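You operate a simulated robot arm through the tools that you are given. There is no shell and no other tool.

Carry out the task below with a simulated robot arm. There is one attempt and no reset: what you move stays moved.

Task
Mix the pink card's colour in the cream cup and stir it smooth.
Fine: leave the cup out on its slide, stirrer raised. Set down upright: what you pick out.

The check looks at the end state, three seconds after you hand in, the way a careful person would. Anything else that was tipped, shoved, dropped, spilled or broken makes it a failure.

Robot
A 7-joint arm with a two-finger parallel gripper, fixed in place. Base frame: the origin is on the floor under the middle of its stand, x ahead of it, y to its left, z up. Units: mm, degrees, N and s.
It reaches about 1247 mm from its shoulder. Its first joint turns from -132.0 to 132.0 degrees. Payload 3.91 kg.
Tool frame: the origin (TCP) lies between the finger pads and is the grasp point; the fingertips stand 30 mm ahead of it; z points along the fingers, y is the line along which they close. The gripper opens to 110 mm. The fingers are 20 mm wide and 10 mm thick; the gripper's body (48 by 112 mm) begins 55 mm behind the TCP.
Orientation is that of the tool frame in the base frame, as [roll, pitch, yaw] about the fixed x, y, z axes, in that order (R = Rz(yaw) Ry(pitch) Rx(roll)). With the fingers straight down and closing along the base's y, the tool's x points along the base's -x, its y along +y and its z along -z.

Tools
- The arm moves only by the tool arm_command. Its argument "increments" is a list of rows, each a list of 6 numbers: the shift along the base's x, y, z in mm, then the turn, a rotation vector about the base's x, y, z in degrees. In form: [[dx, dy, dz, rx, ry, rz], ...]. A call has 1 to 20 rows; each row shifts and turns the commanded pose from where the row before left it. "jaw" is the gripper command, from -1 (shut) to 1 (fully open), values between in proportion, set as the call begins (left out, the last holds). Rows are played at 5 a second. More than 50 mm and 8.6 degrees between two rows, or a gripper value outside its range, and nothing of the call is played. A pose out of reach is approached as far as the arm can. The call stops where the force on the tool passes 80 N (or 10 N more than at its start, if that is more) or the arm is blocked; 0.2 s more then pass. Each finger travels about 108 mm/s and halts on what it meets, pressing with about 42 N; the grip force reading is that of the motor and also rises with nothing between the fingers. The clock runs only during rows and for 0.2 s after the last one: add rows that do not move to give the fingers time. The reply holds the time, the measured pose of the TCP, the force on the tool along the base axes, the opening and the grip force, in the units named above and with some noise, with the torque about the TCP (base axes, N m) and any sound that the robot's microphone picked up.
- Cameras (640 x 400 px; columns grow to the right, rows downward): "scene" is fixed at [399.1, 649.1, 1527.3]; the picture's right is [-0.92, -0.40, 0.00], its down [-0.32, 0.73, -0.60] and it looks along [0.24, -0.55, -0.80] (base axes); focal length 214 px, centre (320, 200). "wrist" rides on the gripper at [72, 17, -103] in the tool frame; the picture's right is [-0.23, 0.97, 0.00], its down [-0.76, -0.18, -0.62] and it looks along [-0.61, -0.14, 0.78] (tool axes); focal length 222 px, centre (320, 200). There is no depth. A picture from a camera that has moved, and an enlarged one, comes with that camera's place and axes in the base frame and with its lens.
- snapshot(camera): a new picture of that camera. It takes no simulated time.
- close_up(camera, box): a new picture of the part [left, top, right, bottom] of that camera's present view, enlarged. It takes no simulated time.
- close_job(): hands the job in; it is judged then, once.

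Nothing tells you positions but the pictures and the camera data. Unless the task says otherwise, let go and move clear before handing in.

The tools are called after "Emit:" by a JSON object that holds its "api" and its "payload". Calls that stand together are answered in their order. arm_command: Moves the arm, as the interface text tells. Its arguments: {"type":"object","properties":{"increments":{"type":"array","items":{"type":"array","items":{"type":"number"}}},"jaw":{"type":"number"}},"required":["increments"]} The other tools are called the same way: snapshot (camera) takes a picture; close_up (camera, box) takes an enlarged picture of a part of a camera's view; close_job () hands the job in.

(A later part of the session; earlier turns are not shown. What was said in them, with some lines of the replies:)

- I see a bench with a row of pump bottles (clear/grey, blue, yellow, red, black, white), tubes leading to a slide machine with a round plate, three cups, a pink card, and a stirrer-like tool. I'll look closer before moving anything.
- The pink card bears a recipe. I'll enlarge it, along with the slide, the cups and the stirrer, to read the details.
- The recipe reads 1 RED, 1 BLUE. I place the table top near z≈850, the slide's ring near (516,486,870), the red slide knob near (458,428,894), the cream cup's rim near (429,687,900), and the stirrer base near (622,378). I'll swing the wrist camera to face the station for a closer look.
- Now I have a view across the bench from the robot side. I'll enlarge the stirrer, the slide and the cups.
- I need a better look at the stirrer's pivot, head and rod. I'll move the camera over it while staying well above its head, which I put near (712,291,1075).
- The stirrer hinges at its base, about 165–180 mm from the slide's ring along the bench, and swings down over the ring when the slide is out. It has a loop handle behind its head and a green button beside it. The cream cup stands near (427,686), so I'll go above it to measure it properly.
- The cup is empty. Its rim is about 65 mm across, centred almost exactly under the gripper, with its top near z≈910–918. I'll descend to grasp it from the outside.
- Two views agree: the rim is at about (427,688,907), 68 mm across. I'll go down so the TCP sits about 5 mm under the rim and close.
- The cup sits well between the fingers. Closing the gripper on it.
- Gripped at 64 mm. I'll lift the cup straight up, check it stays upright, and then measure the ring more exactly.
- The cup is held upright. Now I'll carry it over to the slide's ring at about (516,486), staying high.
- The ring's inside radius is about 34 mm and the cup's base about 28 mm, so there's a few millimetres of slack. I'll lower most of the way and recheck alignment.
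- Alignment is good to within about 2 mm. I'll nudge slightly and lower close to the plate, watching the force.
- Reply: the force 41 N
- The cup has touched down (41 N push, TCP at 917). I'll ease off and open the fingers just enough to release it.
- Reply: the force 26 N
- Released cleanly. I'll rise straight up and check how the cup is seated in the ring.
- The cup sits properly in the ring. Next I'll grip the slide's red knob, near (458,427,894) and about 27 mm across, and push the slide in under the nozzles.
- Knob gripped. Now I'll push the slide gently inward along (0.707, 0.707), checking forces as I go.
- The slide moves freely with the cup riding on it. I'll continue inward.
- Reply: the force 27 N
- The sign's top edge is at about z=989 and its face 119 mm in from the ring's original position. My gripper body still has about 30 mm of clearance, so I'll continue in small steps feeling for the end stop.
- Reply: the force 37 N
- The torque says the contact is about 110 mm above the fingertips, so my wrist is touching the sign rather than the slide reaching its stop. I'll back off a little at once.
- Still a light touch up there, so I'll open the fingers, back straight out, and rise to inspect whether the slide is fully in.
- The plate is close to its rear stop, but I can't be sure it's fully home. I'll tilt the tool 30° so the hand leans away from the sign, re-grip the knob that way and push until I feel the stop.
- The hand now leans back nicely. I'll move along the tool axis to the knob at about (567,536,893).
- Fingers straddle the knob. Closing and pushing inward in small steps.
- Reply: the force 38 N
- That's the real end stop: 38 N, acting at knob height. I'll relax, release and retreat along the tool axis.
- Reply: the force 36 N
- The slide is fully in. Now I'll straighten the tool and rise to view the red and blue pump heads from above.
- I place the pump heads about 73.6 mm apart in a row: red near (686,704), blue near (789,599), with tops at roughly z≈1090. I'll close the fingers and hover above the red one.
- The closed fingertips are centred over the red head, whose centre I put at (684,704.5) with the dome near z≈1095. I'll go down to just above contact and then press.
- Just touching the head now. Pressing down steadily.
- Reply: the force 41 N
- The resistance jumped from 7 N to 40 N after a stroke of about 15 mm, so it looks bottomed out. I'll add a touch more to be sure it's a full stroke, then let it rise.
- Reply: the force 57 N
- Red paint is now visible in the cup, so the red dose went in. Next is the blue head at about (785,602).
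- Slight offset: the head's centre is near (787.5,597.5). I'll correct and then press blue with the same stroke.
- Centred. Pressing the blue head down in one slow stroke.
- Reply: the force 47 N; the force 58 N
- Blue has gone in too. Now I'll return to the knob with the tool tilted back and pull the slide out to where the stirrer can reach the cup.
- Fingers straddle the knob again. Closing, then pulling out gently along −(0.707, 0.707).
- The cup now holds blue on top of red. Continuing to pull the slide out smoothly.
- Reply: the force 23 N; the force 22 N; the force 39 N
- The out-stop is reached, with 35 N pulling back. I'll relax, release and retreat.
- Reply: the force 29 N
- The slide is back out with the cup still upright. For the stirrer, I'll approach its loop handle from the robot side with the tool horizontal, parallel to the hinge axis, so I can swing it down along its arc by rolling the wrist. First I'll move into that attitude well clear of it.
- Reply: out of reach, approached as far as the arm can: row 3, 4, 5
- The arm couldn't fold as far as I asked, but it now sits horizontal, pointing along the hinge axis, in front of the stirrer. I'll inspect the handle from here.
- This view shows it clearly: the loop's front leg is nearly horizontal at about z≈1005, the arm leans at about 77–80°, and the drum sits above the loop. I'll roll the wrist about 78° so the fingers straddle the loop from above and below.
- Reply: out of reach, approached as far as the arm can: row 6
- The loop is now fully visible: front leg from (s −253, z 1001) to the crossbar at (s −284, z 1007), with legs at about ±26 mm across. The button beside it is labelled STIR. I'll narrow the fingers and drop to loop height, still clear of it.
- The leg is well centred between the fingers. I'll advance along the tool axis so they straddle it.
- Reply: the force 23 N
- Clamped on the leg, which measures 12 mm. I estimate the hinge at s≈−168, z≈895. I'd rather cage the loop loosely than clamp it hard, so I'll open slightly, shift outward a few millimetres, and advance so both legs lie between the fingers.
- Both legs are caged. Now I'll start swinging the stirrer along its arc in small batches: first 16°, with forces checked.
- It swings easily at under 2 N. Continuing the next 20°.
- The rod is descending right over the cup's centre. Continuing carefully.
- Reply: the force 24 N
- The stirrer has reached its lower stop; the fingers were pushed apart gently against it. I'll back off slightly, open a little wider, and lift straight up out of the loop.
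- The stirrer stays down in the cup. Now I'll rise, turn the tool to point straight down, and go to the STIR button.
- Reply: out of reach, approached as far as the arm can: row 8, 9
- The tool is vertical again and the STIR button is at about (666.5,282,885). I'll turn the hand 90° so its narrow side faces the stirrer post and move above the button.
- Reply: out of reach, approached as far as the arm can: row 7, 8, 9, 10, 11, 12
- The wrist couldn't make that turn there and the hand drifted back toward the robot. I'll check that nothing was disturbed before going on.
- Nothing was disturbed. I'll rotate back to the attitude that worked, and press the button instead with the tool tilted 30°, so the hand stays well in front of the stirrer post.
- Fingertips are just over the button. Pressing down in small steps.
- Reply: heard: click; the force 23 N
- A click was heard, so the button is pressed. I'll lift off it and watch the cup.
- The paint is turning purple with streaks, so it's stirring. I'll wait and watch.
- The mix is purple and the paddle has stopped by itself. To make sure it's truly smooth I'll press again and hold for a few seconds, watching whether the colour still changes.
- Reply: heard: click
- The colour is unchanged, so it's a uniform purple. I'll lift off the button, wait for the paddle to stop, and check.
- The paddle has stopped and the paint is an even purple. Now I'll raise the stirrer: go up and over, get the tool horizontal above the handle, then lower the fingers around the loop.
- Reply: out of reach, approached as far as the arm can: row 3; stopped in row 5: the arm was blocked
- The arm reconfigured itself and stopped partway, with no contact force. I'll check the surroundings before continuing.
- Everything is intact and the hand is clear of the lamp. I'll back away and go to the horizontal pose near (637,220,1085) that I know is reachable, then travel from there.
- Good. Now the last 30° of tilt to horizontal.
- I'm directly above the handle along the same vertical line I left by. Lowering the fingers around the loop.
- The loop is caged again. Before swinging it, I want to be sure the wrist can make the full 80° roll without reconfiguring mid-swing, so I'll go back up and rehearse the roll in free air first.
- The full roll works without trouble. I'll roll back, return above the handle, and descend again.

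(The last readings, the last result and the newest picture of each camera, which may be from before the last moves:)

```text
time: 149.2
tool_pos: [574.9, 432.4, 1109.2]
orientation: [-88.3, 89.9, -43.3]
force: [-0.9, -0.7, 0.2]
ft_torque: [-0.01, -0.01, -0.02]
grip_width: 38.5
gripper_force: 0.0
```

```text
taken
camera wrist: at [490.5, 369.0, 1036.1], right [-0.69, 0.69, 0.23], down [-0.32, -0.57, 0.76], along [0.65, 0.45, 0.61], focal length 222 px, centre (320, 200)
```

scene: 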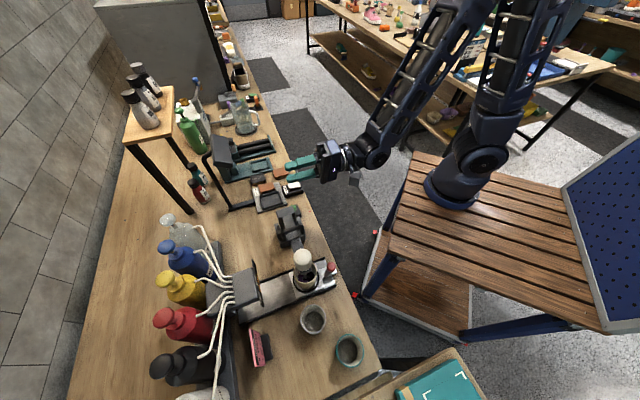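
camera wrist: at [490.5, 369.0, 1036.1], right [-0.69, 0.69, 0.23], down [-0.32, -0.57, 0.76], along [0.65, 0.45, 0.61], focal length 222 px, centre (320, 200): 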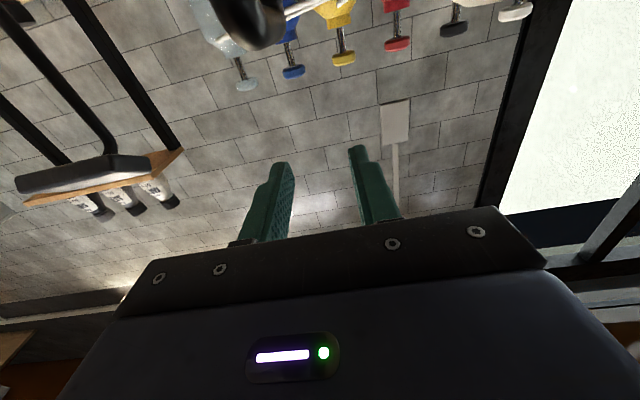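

Emit:
{"api": "arm_command", "payload": {"increments": [[0, 0, -35, 0, 0, 0], [0, 0, -25, 0, 0, 0], [0, 0, -20, 0, 0, 0], [0, 0, -12, 0, 0, 0], [0, 0, 0, 0, 0, 0]]}}

Emit:
{"api": "snapshot", "payload": {"camera": "wrist"}}

Emit:
{"api": "close_up", "payload": {"camera": "scene", "box": [250, 200, 350, 310]}}

```text
time: 150.4
tool_pos: [575.7, 431.8, 1016.8]
orientation: [-97.8, 90.0, -52.8]
force: [0.4, 0.5, -0.6]
ft_torque: [-0.01, 0.0, 0.01]
grip_width: 38.4
gripper_force: 0.1
```

```text
taken
camera wrist: at [490.3, 368.9, 944.2], right [-0.69, 0.69, 0.23], down [-0.31, -0.57, 0.76], along [0.65, 0.46, 0.61], focal length 222 px, centre (320, 200)
```

wrist: 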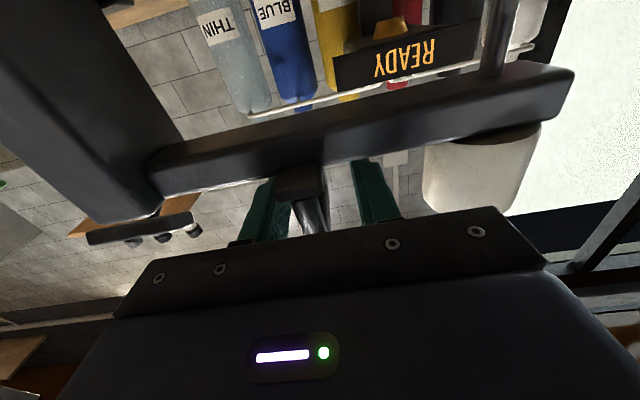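

```text
3.64 times, centred on (300, 255) of scene
camera zoom: at [399.1, 649.1, 1527.3], right [-0.92, -0.4, 0.0], down [-0.32, 0.73, -0.6], along [0.24, -0.55, -0.8], focal length 780 px, centre (393, 0)
```

zoom: 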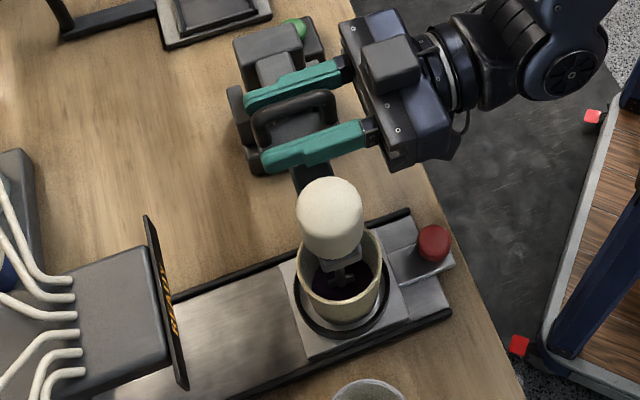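

Caged. Narrowing the fingers and starting the upward swing, the first 20° slowly.

Emit:
{"api": "arm_command", "payload": {"increments": [[0, 0, 0, 0, 0, 0], [0, 0, 0, 0, 0, 0]], "jaw": -0.64}}

Emit:
{"api": "arm_command", "payload": {"increments": [[6.17, -6.17, 5.82, 2.828, 2.828, 0], [6.45, -6.45, 5.2, 2.828, 2.828, 0], [6.69, -6.69, 4.56, 2.828, 2.828, 0], [6.89, -6.89, 3.88, 2.828, 2.828, 0], [0, 0, 0, 0, 0, 0]]}}

Emit:
{"api": "close_up", "payload": {"camera": "scene", "box": [250, 200, 350, 310]}}

Emit:
{"api": "snapshot", "payload": {"camera": "wrist"}}

```text
time: 151.0
tool_pos: [576.0, 432.3, 1017.4]
orientation: [-97.1, 89.9, -52.1]
force: [0.2, -0.2, 0.4]
ft_torque: [0.01, 0.0, -0.03]
grip_width: 19.9
gripper_force: 0.0
```

```text
time: 152.2
tool_pos: [601.3, 406.3, 1037.2]
orientation: [89.9, 74.1, 134.9]
force: [-2.1, 2.5, 2.0]
ft_torque: [-0.08, 0.02, -0.07]
grip_width: 21.4
gripper_force: 2.0
```

```text
3.64 times, centred on (300, 255) of scene
camera zoom: at [399.1, 649.1, 1527.3], right [-0.92, -0.4, 0.0], down [-0.32, 0.73, -0.6], along [0.24, -0.55, -0.8], focal length 780 px, centre (393, 0)
```

zoom: 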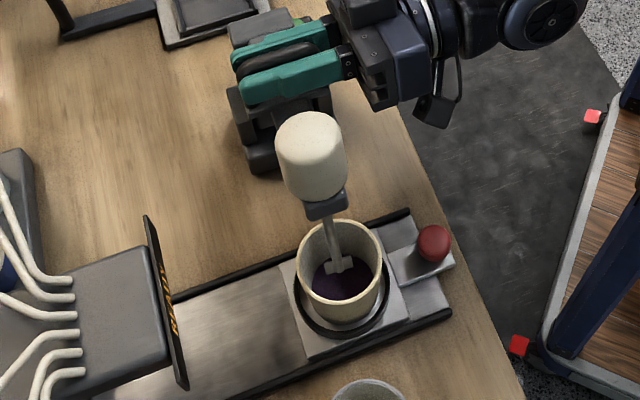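

```text
taken
camera wrist: at [503.0, 356.3, 971.2], right [-0.62, 0.62, 0.49], down [-0.17, -0.71, 0.68], along [0.77, 0.34, 0.55], focal length 222 px, centre (320, 200)
```

wrist: 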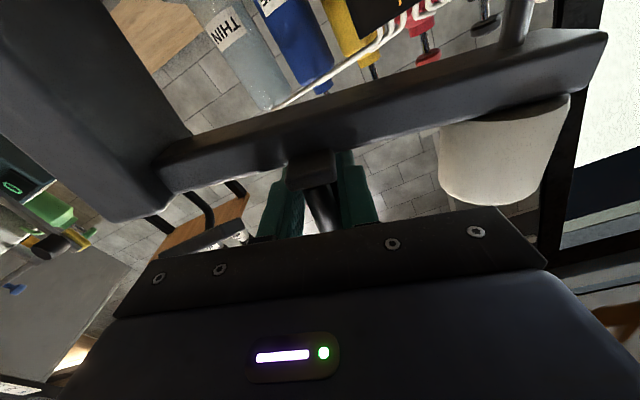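

The stirrer is lifting out of the cup smoothly. Continuing.

Emit:
{"api": "arm_command", "payload": {"increments": [[7.07, -7.07, 3.19, 2.828, 2.828, 0], [7.21, -7.21, 2.48, 2.828, 2.828, 0], [7.32, -7.32, 1.78, 2.828, 2.828, 0], [7.39, -7.39, 1.03, 2.828, 2.828, 0], [7.42, -7.42, 0.32, 2.828, 2.828, 0], [0, 0, 0, 0, 0, 0]]}}

Emit:
{"api": "close_up", "payload": {"camera": "scene", "box": [230, 150, 350, 310]}}

Emit:
{"api": "snapshot", "payload": {"camera": "wrist"}}

```text
time: 153.6
tool_pos: [638.7, 369.2, 1045.3]
orientation: [90.0, 54.1, 135.0]
force: [-0.5, 0.8, 2.1]
ft_torque: [-0.02, 0.04, -0.07]
grip_width: 20.4
gripper_force: 0.8
```

```text
2.50 times, centred on (290, 230) of scene
camera zoom: at [399.1, 649.1, 1527.3], right [-0.92, -0.4, 0.0], down [-0.32, 0.73, -0.6], along [0.24, -0.55, -0.8], focal length 536 px, centre (395, 125)
```

zoom: 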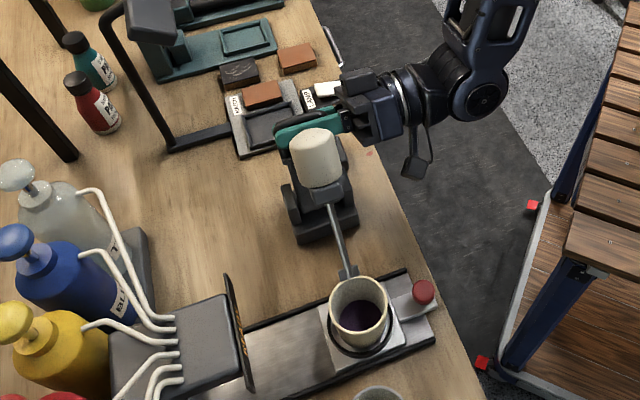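

```text
taken
camera wrist: at [525.5, 333.7, 996.0], right [-0.46, 0.46, 0.76], down [-0.02, -0.86, 0.51], along [0.89, 0.22, 0.41], focal length 222 px, centre (320, 200)
```

wrist: 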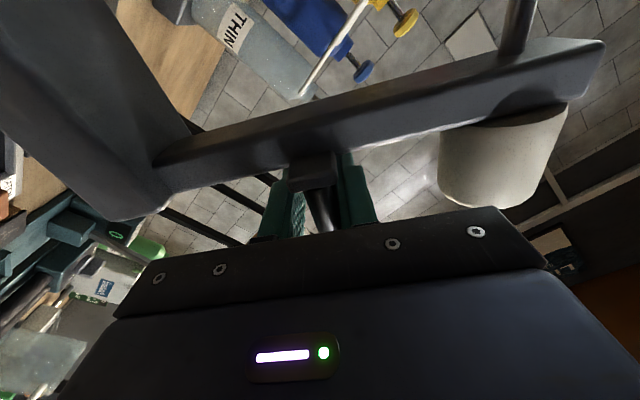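

Emit:
{"api": "arm_command", "payload": {"increments": [[7.42, -7.42, -0.42, 2.828, 2.828, 0], [7.38, -7.38, -1.16, 2.828, 2.828, 0], [7.3, -7.3, -1.88, 2.828, 2.828, 0], [7.19, -7.19, -2.59, 2.828, 2.828, 0], [7.05, -7.05, -3.29, 2.828, 2.828, 0], [0, 0, 0, 0, 0, 0]]}}

Emit:
{"api": "snapshot", "payload": {"camera": "wrist"}}

Emit:
{"api": "close_up", "payload": {"camera": "scene", "box": [230, 150, 350, 310]}}

```text
time: 155.0
tool_pos: [675.5, 332.3, 1034.7]
orientation: [89.9, 34.0, 135.1]
force: [-0.3, 0.1, 0.5]
ft_torque: [-0.04, 0.02, -0.02]
grip_width: 19.9
gripper_force: 0.1
```

```text
taken
camera wrist: at [552.3, 307.0, 1007.9], right [-0.25, 0.25, 0.93], down [0.08, -0.96, 0.28], along [0.96, 0.14, 0.22], focal length 222 px, centre (320, 200)
```

wrist: 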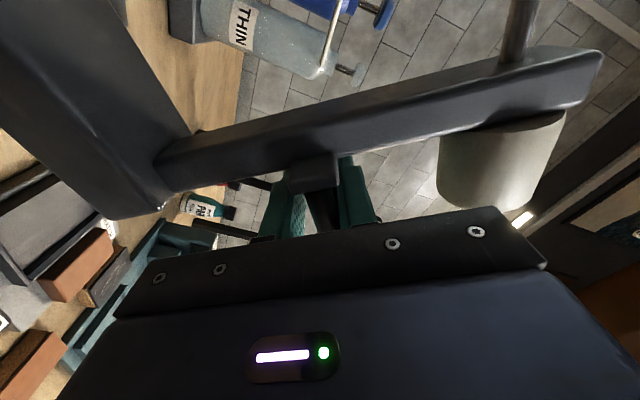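

```text
2.50 times, centred on (290, 230) of scene
camera zoom: at [399.1, 649.1, 1527.3], right [-0.92, -0.4, 0.0], down [-0.32, 0.73, -0.6], along [0.24, -0.55, -0.8], focal length 536 px, centre (395, 125)
```

zoom: 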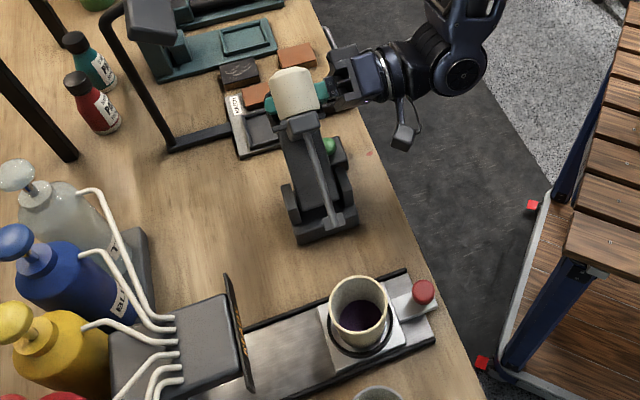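

Emit:
{"api": "arm_command", "payload": {"increments": [[6.87, -6.87, -3.99, 2.828, 2.828, 0], [6.65, -6.65, -4.65, 2.828, 2.828, 0], [6.41, -6.41, -5.29, 2.828, 2.828, 0], [6.13, -6.13, -5.92, 2.828, 2.828, 0], [5.83, -5.83, -6.5, 2.828, 2.828, 0], [0, 0, 0, 0, 0, 0]]}}

Emit:
{"api": "snapshot", "payload": {"camera": "wrist"}}

Emit:
{"api": "close_up", "payload": {"camera": "scene", "box": [230, 130, 350, 250]}}

```text
time: 156.4
tool_pos: [708.0, 299.4, 1008.4]
orientation: [89.9, 14.0, 134.9]
force: [-0.7, 0.4, -0.1]
ft_torque: [0.02, -0.01, 0.03]
grip_width: 19.9
gripper_force: 0.1
```

```text
taken
camera wrist: at [580.5, 278.3, 1007.1], right [-0.01, 0.01, 1.0], down [0.11, -0.99, 0.01], along [0.99, 0.11, 0.01], focal length 222 px, centre (320, 200)
```

wrist: 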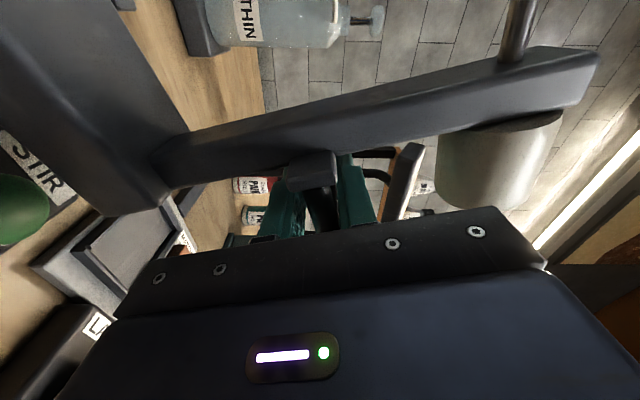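

```text
3.33 times, centred on (290, 190) of scene
camera zoom: at [399.1, 649.1, 1527.3], right [-0.92, -0.4, 0.0], down [-0.32, 0.73, -0.6], along [0.24, -0.55, -0.8], focal length 715 px, centre (420, 233)
```

zoom: 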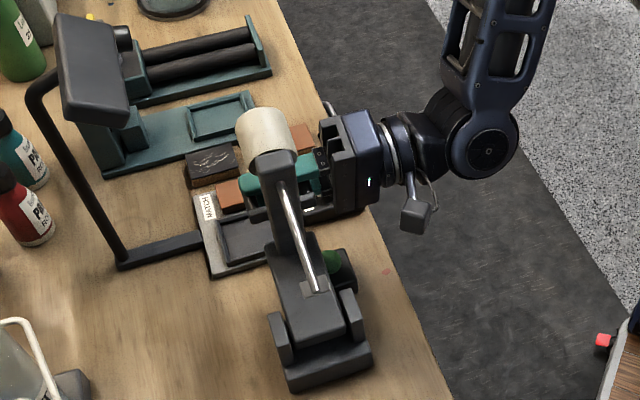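

Emit:
{"api": "arm_command", "payload": {"increments": [[2.8, -2.8, -3.4, 1.414, 1.414, 0], [2.7, -2.7, -3.6, 1.414, 1.414, 0], [0, 0, 0, 0, 0, 0]]}}

Emit:
{"api": "close_up", "payload": {"camera": "scene", "box": [230, 130, 350, 250]}}

Emit:
{"api": "snapshot", "payload": {"camera": "wrist"}}

```text
time: 157.2
tool_pos: [712.6, 294.8, 1002.7]
orientation: [89.9, 10.2, 135.1]
force: [-0.1, -0.5, 0.0]
ft_torque: [0.0, 0.0, 0.0]
grip_width: 19.8
gripper_force: 0.1
```

```text
3.33 times, centred on (290, 190) of scene
camera zoom: at [399.1, 649.1, 1527.3], right [-0.92, -0.4, 0.0], down [-0.32, 0.73, -0.6], along [0.24, -0.55, -0.8], focal length 715 px, centre (420, 233)
```

zoom: 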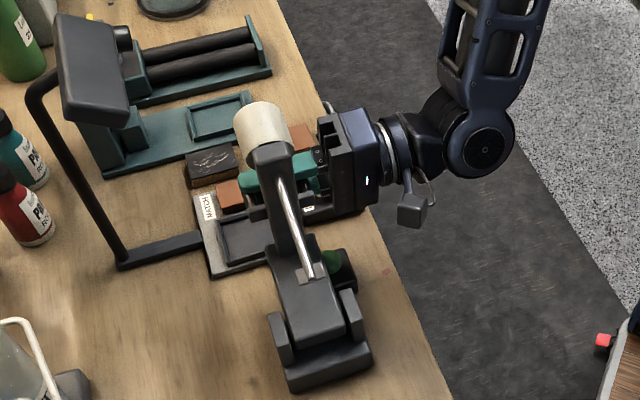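

```text
taken
camera wrist: at [586.0, 272.7, 1005.6], right [0.04, -0.04, 1.0], down [0.11, -0.99, -0.04], along [0.99, 0.11, -0.03], focal length 222 px, centre (320, 200)
```

wrist: 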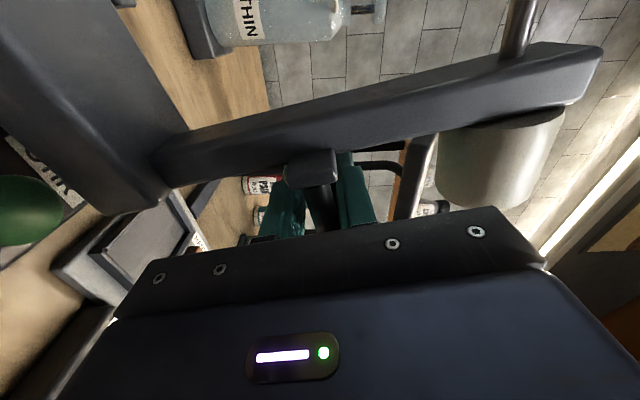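

It's back at its original raised angle with no load on the fingers. I'll open slightly to confirm it stays up by itself.

Emit:
{"api": "arm_command", "payload": {"increments": [[1.2, -1.2, -1.6, 0.7, 0.7, 0], [0, 0, 0, 0, 0, 0]]}}

Emit:
{"api": "arm_command", "payload": {"increments": [[0, 0, 0, 0, 0, 0], [0, 0, 0, 0, 0, 0], [0, 0, 0, 0, 0, 0], [0, 0, 0, 0, 0, 0]], "jaw": -0.4}}

Emit:
{"api": "snapshot", "payload": {"camera": "wrist"}}

Emit:
{"api": "close_up", "payload": {"camera": "scene", "box": [230, 130, 350, 250]}}

```text
time: 157.8
tool_pos: [713.3, 294.7, 999.8]
orientation: [89.8, 9.1, 135.0]
force: [-0.1, 1.1, 0.9]
ft_torque: [-0.02, 0.0, 0.0]
grip_width: 20.4
gripper_force: 0.5
```

```text
time: 158.8
tool_pos: [713.5, 293.6, 1000.1]
orientation: [89.8, 9.1, 135.1]
force: [-0.2, 0.4, 0.2]
ft_torque: [-0.01, -0.01, -0.01]
grip_width: 33.1
gripper_force: 0.0
```

```text
taken
camera wrist: at [587.3, 271.7, 1005.4], right [0.05, -0.05, 1.0], down [0.11, -0.99, -0.06], along [0.99, 0.11, -0.04], focal length 222 px, centre (320, 200)
```

wrist: 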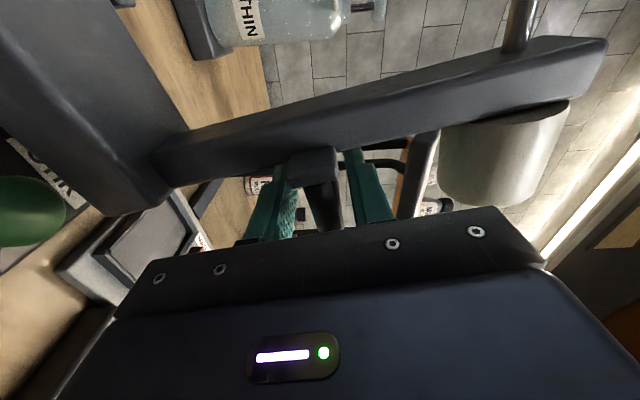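

```text
3.33 times, centred on (290, 190) of scene
camera zoom: at [399.1, 649.1, 1527.3], right [-0.92, -0.4, 0.0], down [-0.32, 0.73, -0.6], along [0.24, -0.55, -0.8], focal length 715 px, centre (420, 233)
```

zoom: 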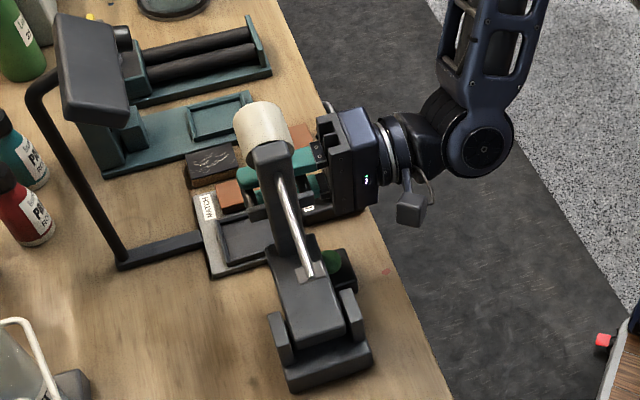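

The stirrer holds itself raised. Retreating straight back out of the loop.

Emit:
{"api": "arm_command", "payload": {"increments": [[-8, -8, 0, 0, 0, 0], [-12, -12, 0, 0, 0, 0], [-15, -15, 0, 0, 0, 0], [-15, -15, 0, 0, 0, 0], [-15, -15, 0, 0, 0, 0], [0, 0, 0, 0, 0, 0]]}}

Emit:
{"api": "snapshot", "payload": {"camera": "wrist"}}

Emit:
{"api": "snapshot", "payload": {"camera": "scene"}}

```text
time: 160.2
tool_pos: [648.8, 229.5, 1001.0]
orientation: [89.9, 9.1, 135.1]
force: [-0.3, 0.3, 0.1]
ft_torque: [-0.05, -0.01, -0.01]
grip_width: 33.0
gripper_force: 0.1
```

```text
taken
camera wrist: at [522.3, 206.4, 1005.7], right [0.05, -0.05, 1.0], down [0.11, -0.99, -0.06], along [0.99, 0.11, -0.04], focal length 222 px, centre (320, 200)
```

wrist: 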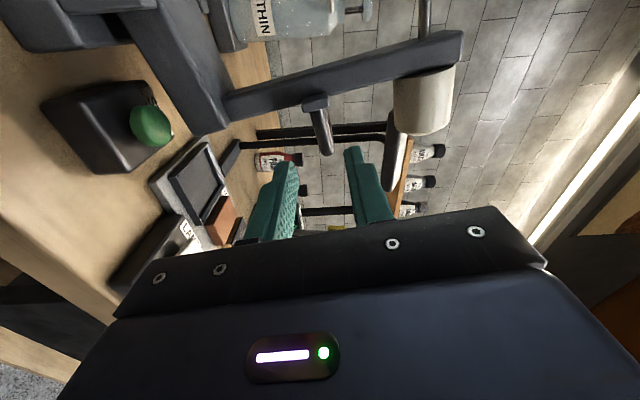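

```text
taken
```

scene: 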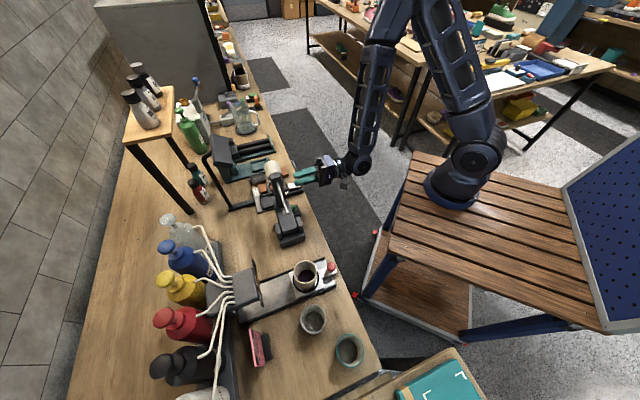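

The stirrer is raised and my hand is clear. I'll inspect the paint in the cup and compare the scene with how it started.

Emit:
{"api": "close_up", "payload": {"camera": "scene", "box": [290, 258, 322, 290]}}

Emit:
{"api": "close_up", "payload": {"camera": "scene", "box": [240, 150, 340, 260]}}

Emit:
{"api": "close_up", "payload": {"camera": "scene", "box": [140, 200, 400, 400]}}

```text
12.50 times, centred on (306, 274) of scene
camera zoom: at [399.1, 649.1, 1527.3], right [-0.92, -0.4, 0.0], down [-0.32, 0.73, -0.6], along [0.24, -0.55, -0.8], focal length 2681 px, centre (495, -725)
```

zoom: 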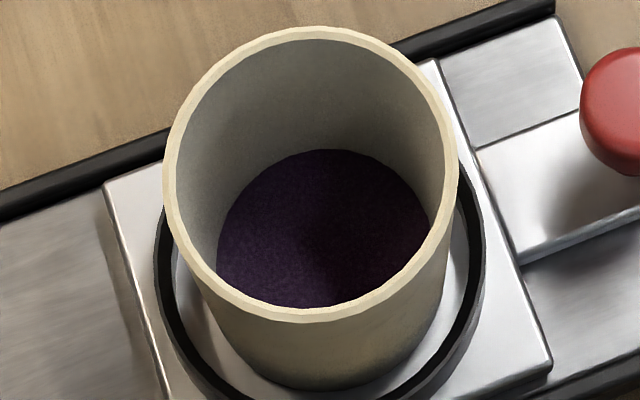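

```text
3.64 times, centred on (290, 205) of scene
camera zoom: at [399.1, 649.1, 1527.3], right [-0.92, -0.4, 0.0], down [-0.32, 0.73, -0.6], along [0.24, -0.55, -0.8], focal length 780 px, centre (429, 182)
```

zoom: 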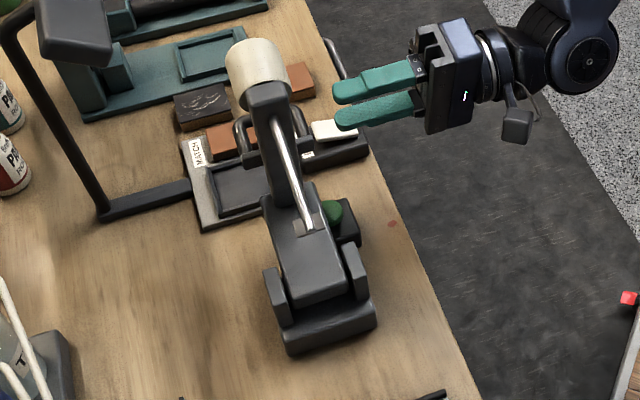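

```text
2.00 times, centred on (270, 300) of scene
camera zoom: at [399.1, 649.1, 1527.3], right [-0.92, -0.4, 0.0], down [-0.32, 0.73, -0.6], along [0.24, -0.55, -0.8], focal length 429 px, centre (420, 0)
```

zoom: 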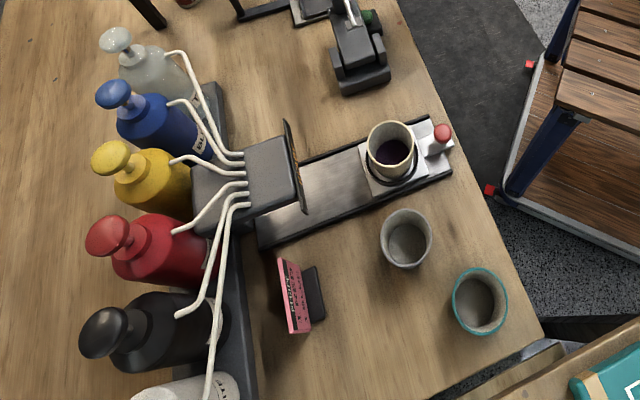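

The paint is an even purple, the cup stands upright on its slide at the out position, the stirrer is raised, and the card and other cups look unmoved. I'll back the hand a bit further clear before handing in.

Emit:
{"api": "arm_command", "payload": {"increments": [[-6, -4, 15, 0, 0, 0], [-4, -3, 25, 0, 0, 0], [0, 0, 30, 0, 0, 0], [0, 0, 0, 0, 0, 0]]}}

Emit:
{"api": "snapshot", "payload": {"camera": "scene"}}

```text
time: 161.2
tool_pos: [638.6, 222.5, 1070.5]
orientation: [89.9, 9.1, 135.0]
force: [-0.6, 0.4, 0.7]
ft_torque: [-0.01, -0.02, 0.01]
grip_width: 33.2
gripper_force: 0.0
```

```text
taken
```

scene: 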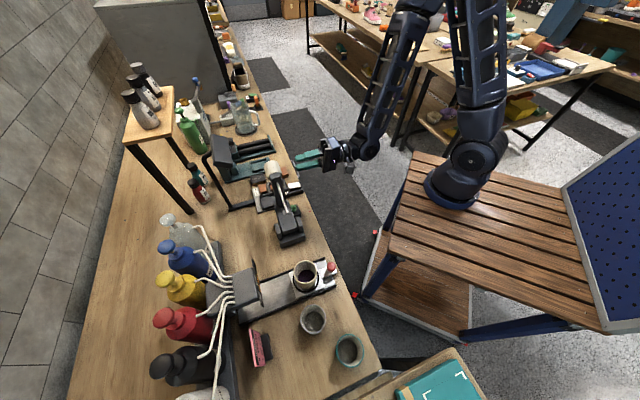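

The hand is clear, nothing is held, and the bench looks as it started except for the cream cup, which is on its slide with smooth purple paint and the stirrer raised above it. Handing in.

Emit:
{"api": "close_job", "payload": {}}

```text
The job is handed in.
```

The cream cup now holds the pink card's mix, one dose of red and one of blue. It is stirred to an even purple as far as the camera shows, and I've handed the job in.

- **Cup:** it stands upright in the ring on its slide, pulled fully out. I saw no paint outside it.
- **Stirrer:** I ran it twice; the colour didn't change on the second run. It is raised again and stays up by itself.
- **Rest of the bench:** in the last pictures the card, the other two cups and the bottles looked where they were at the start.

Two things happened along the way:

- **Sign touched:** while I was pushing the slide in, my wrist leaned on the READY sign with about 36 N. I backed off, and the sign looked undisturbed afterwards.
- **Arm drifted:** twice during the stirring and raising steps the arm moved somewhere I hadn't asked for. It touched nothing I could see or feel.
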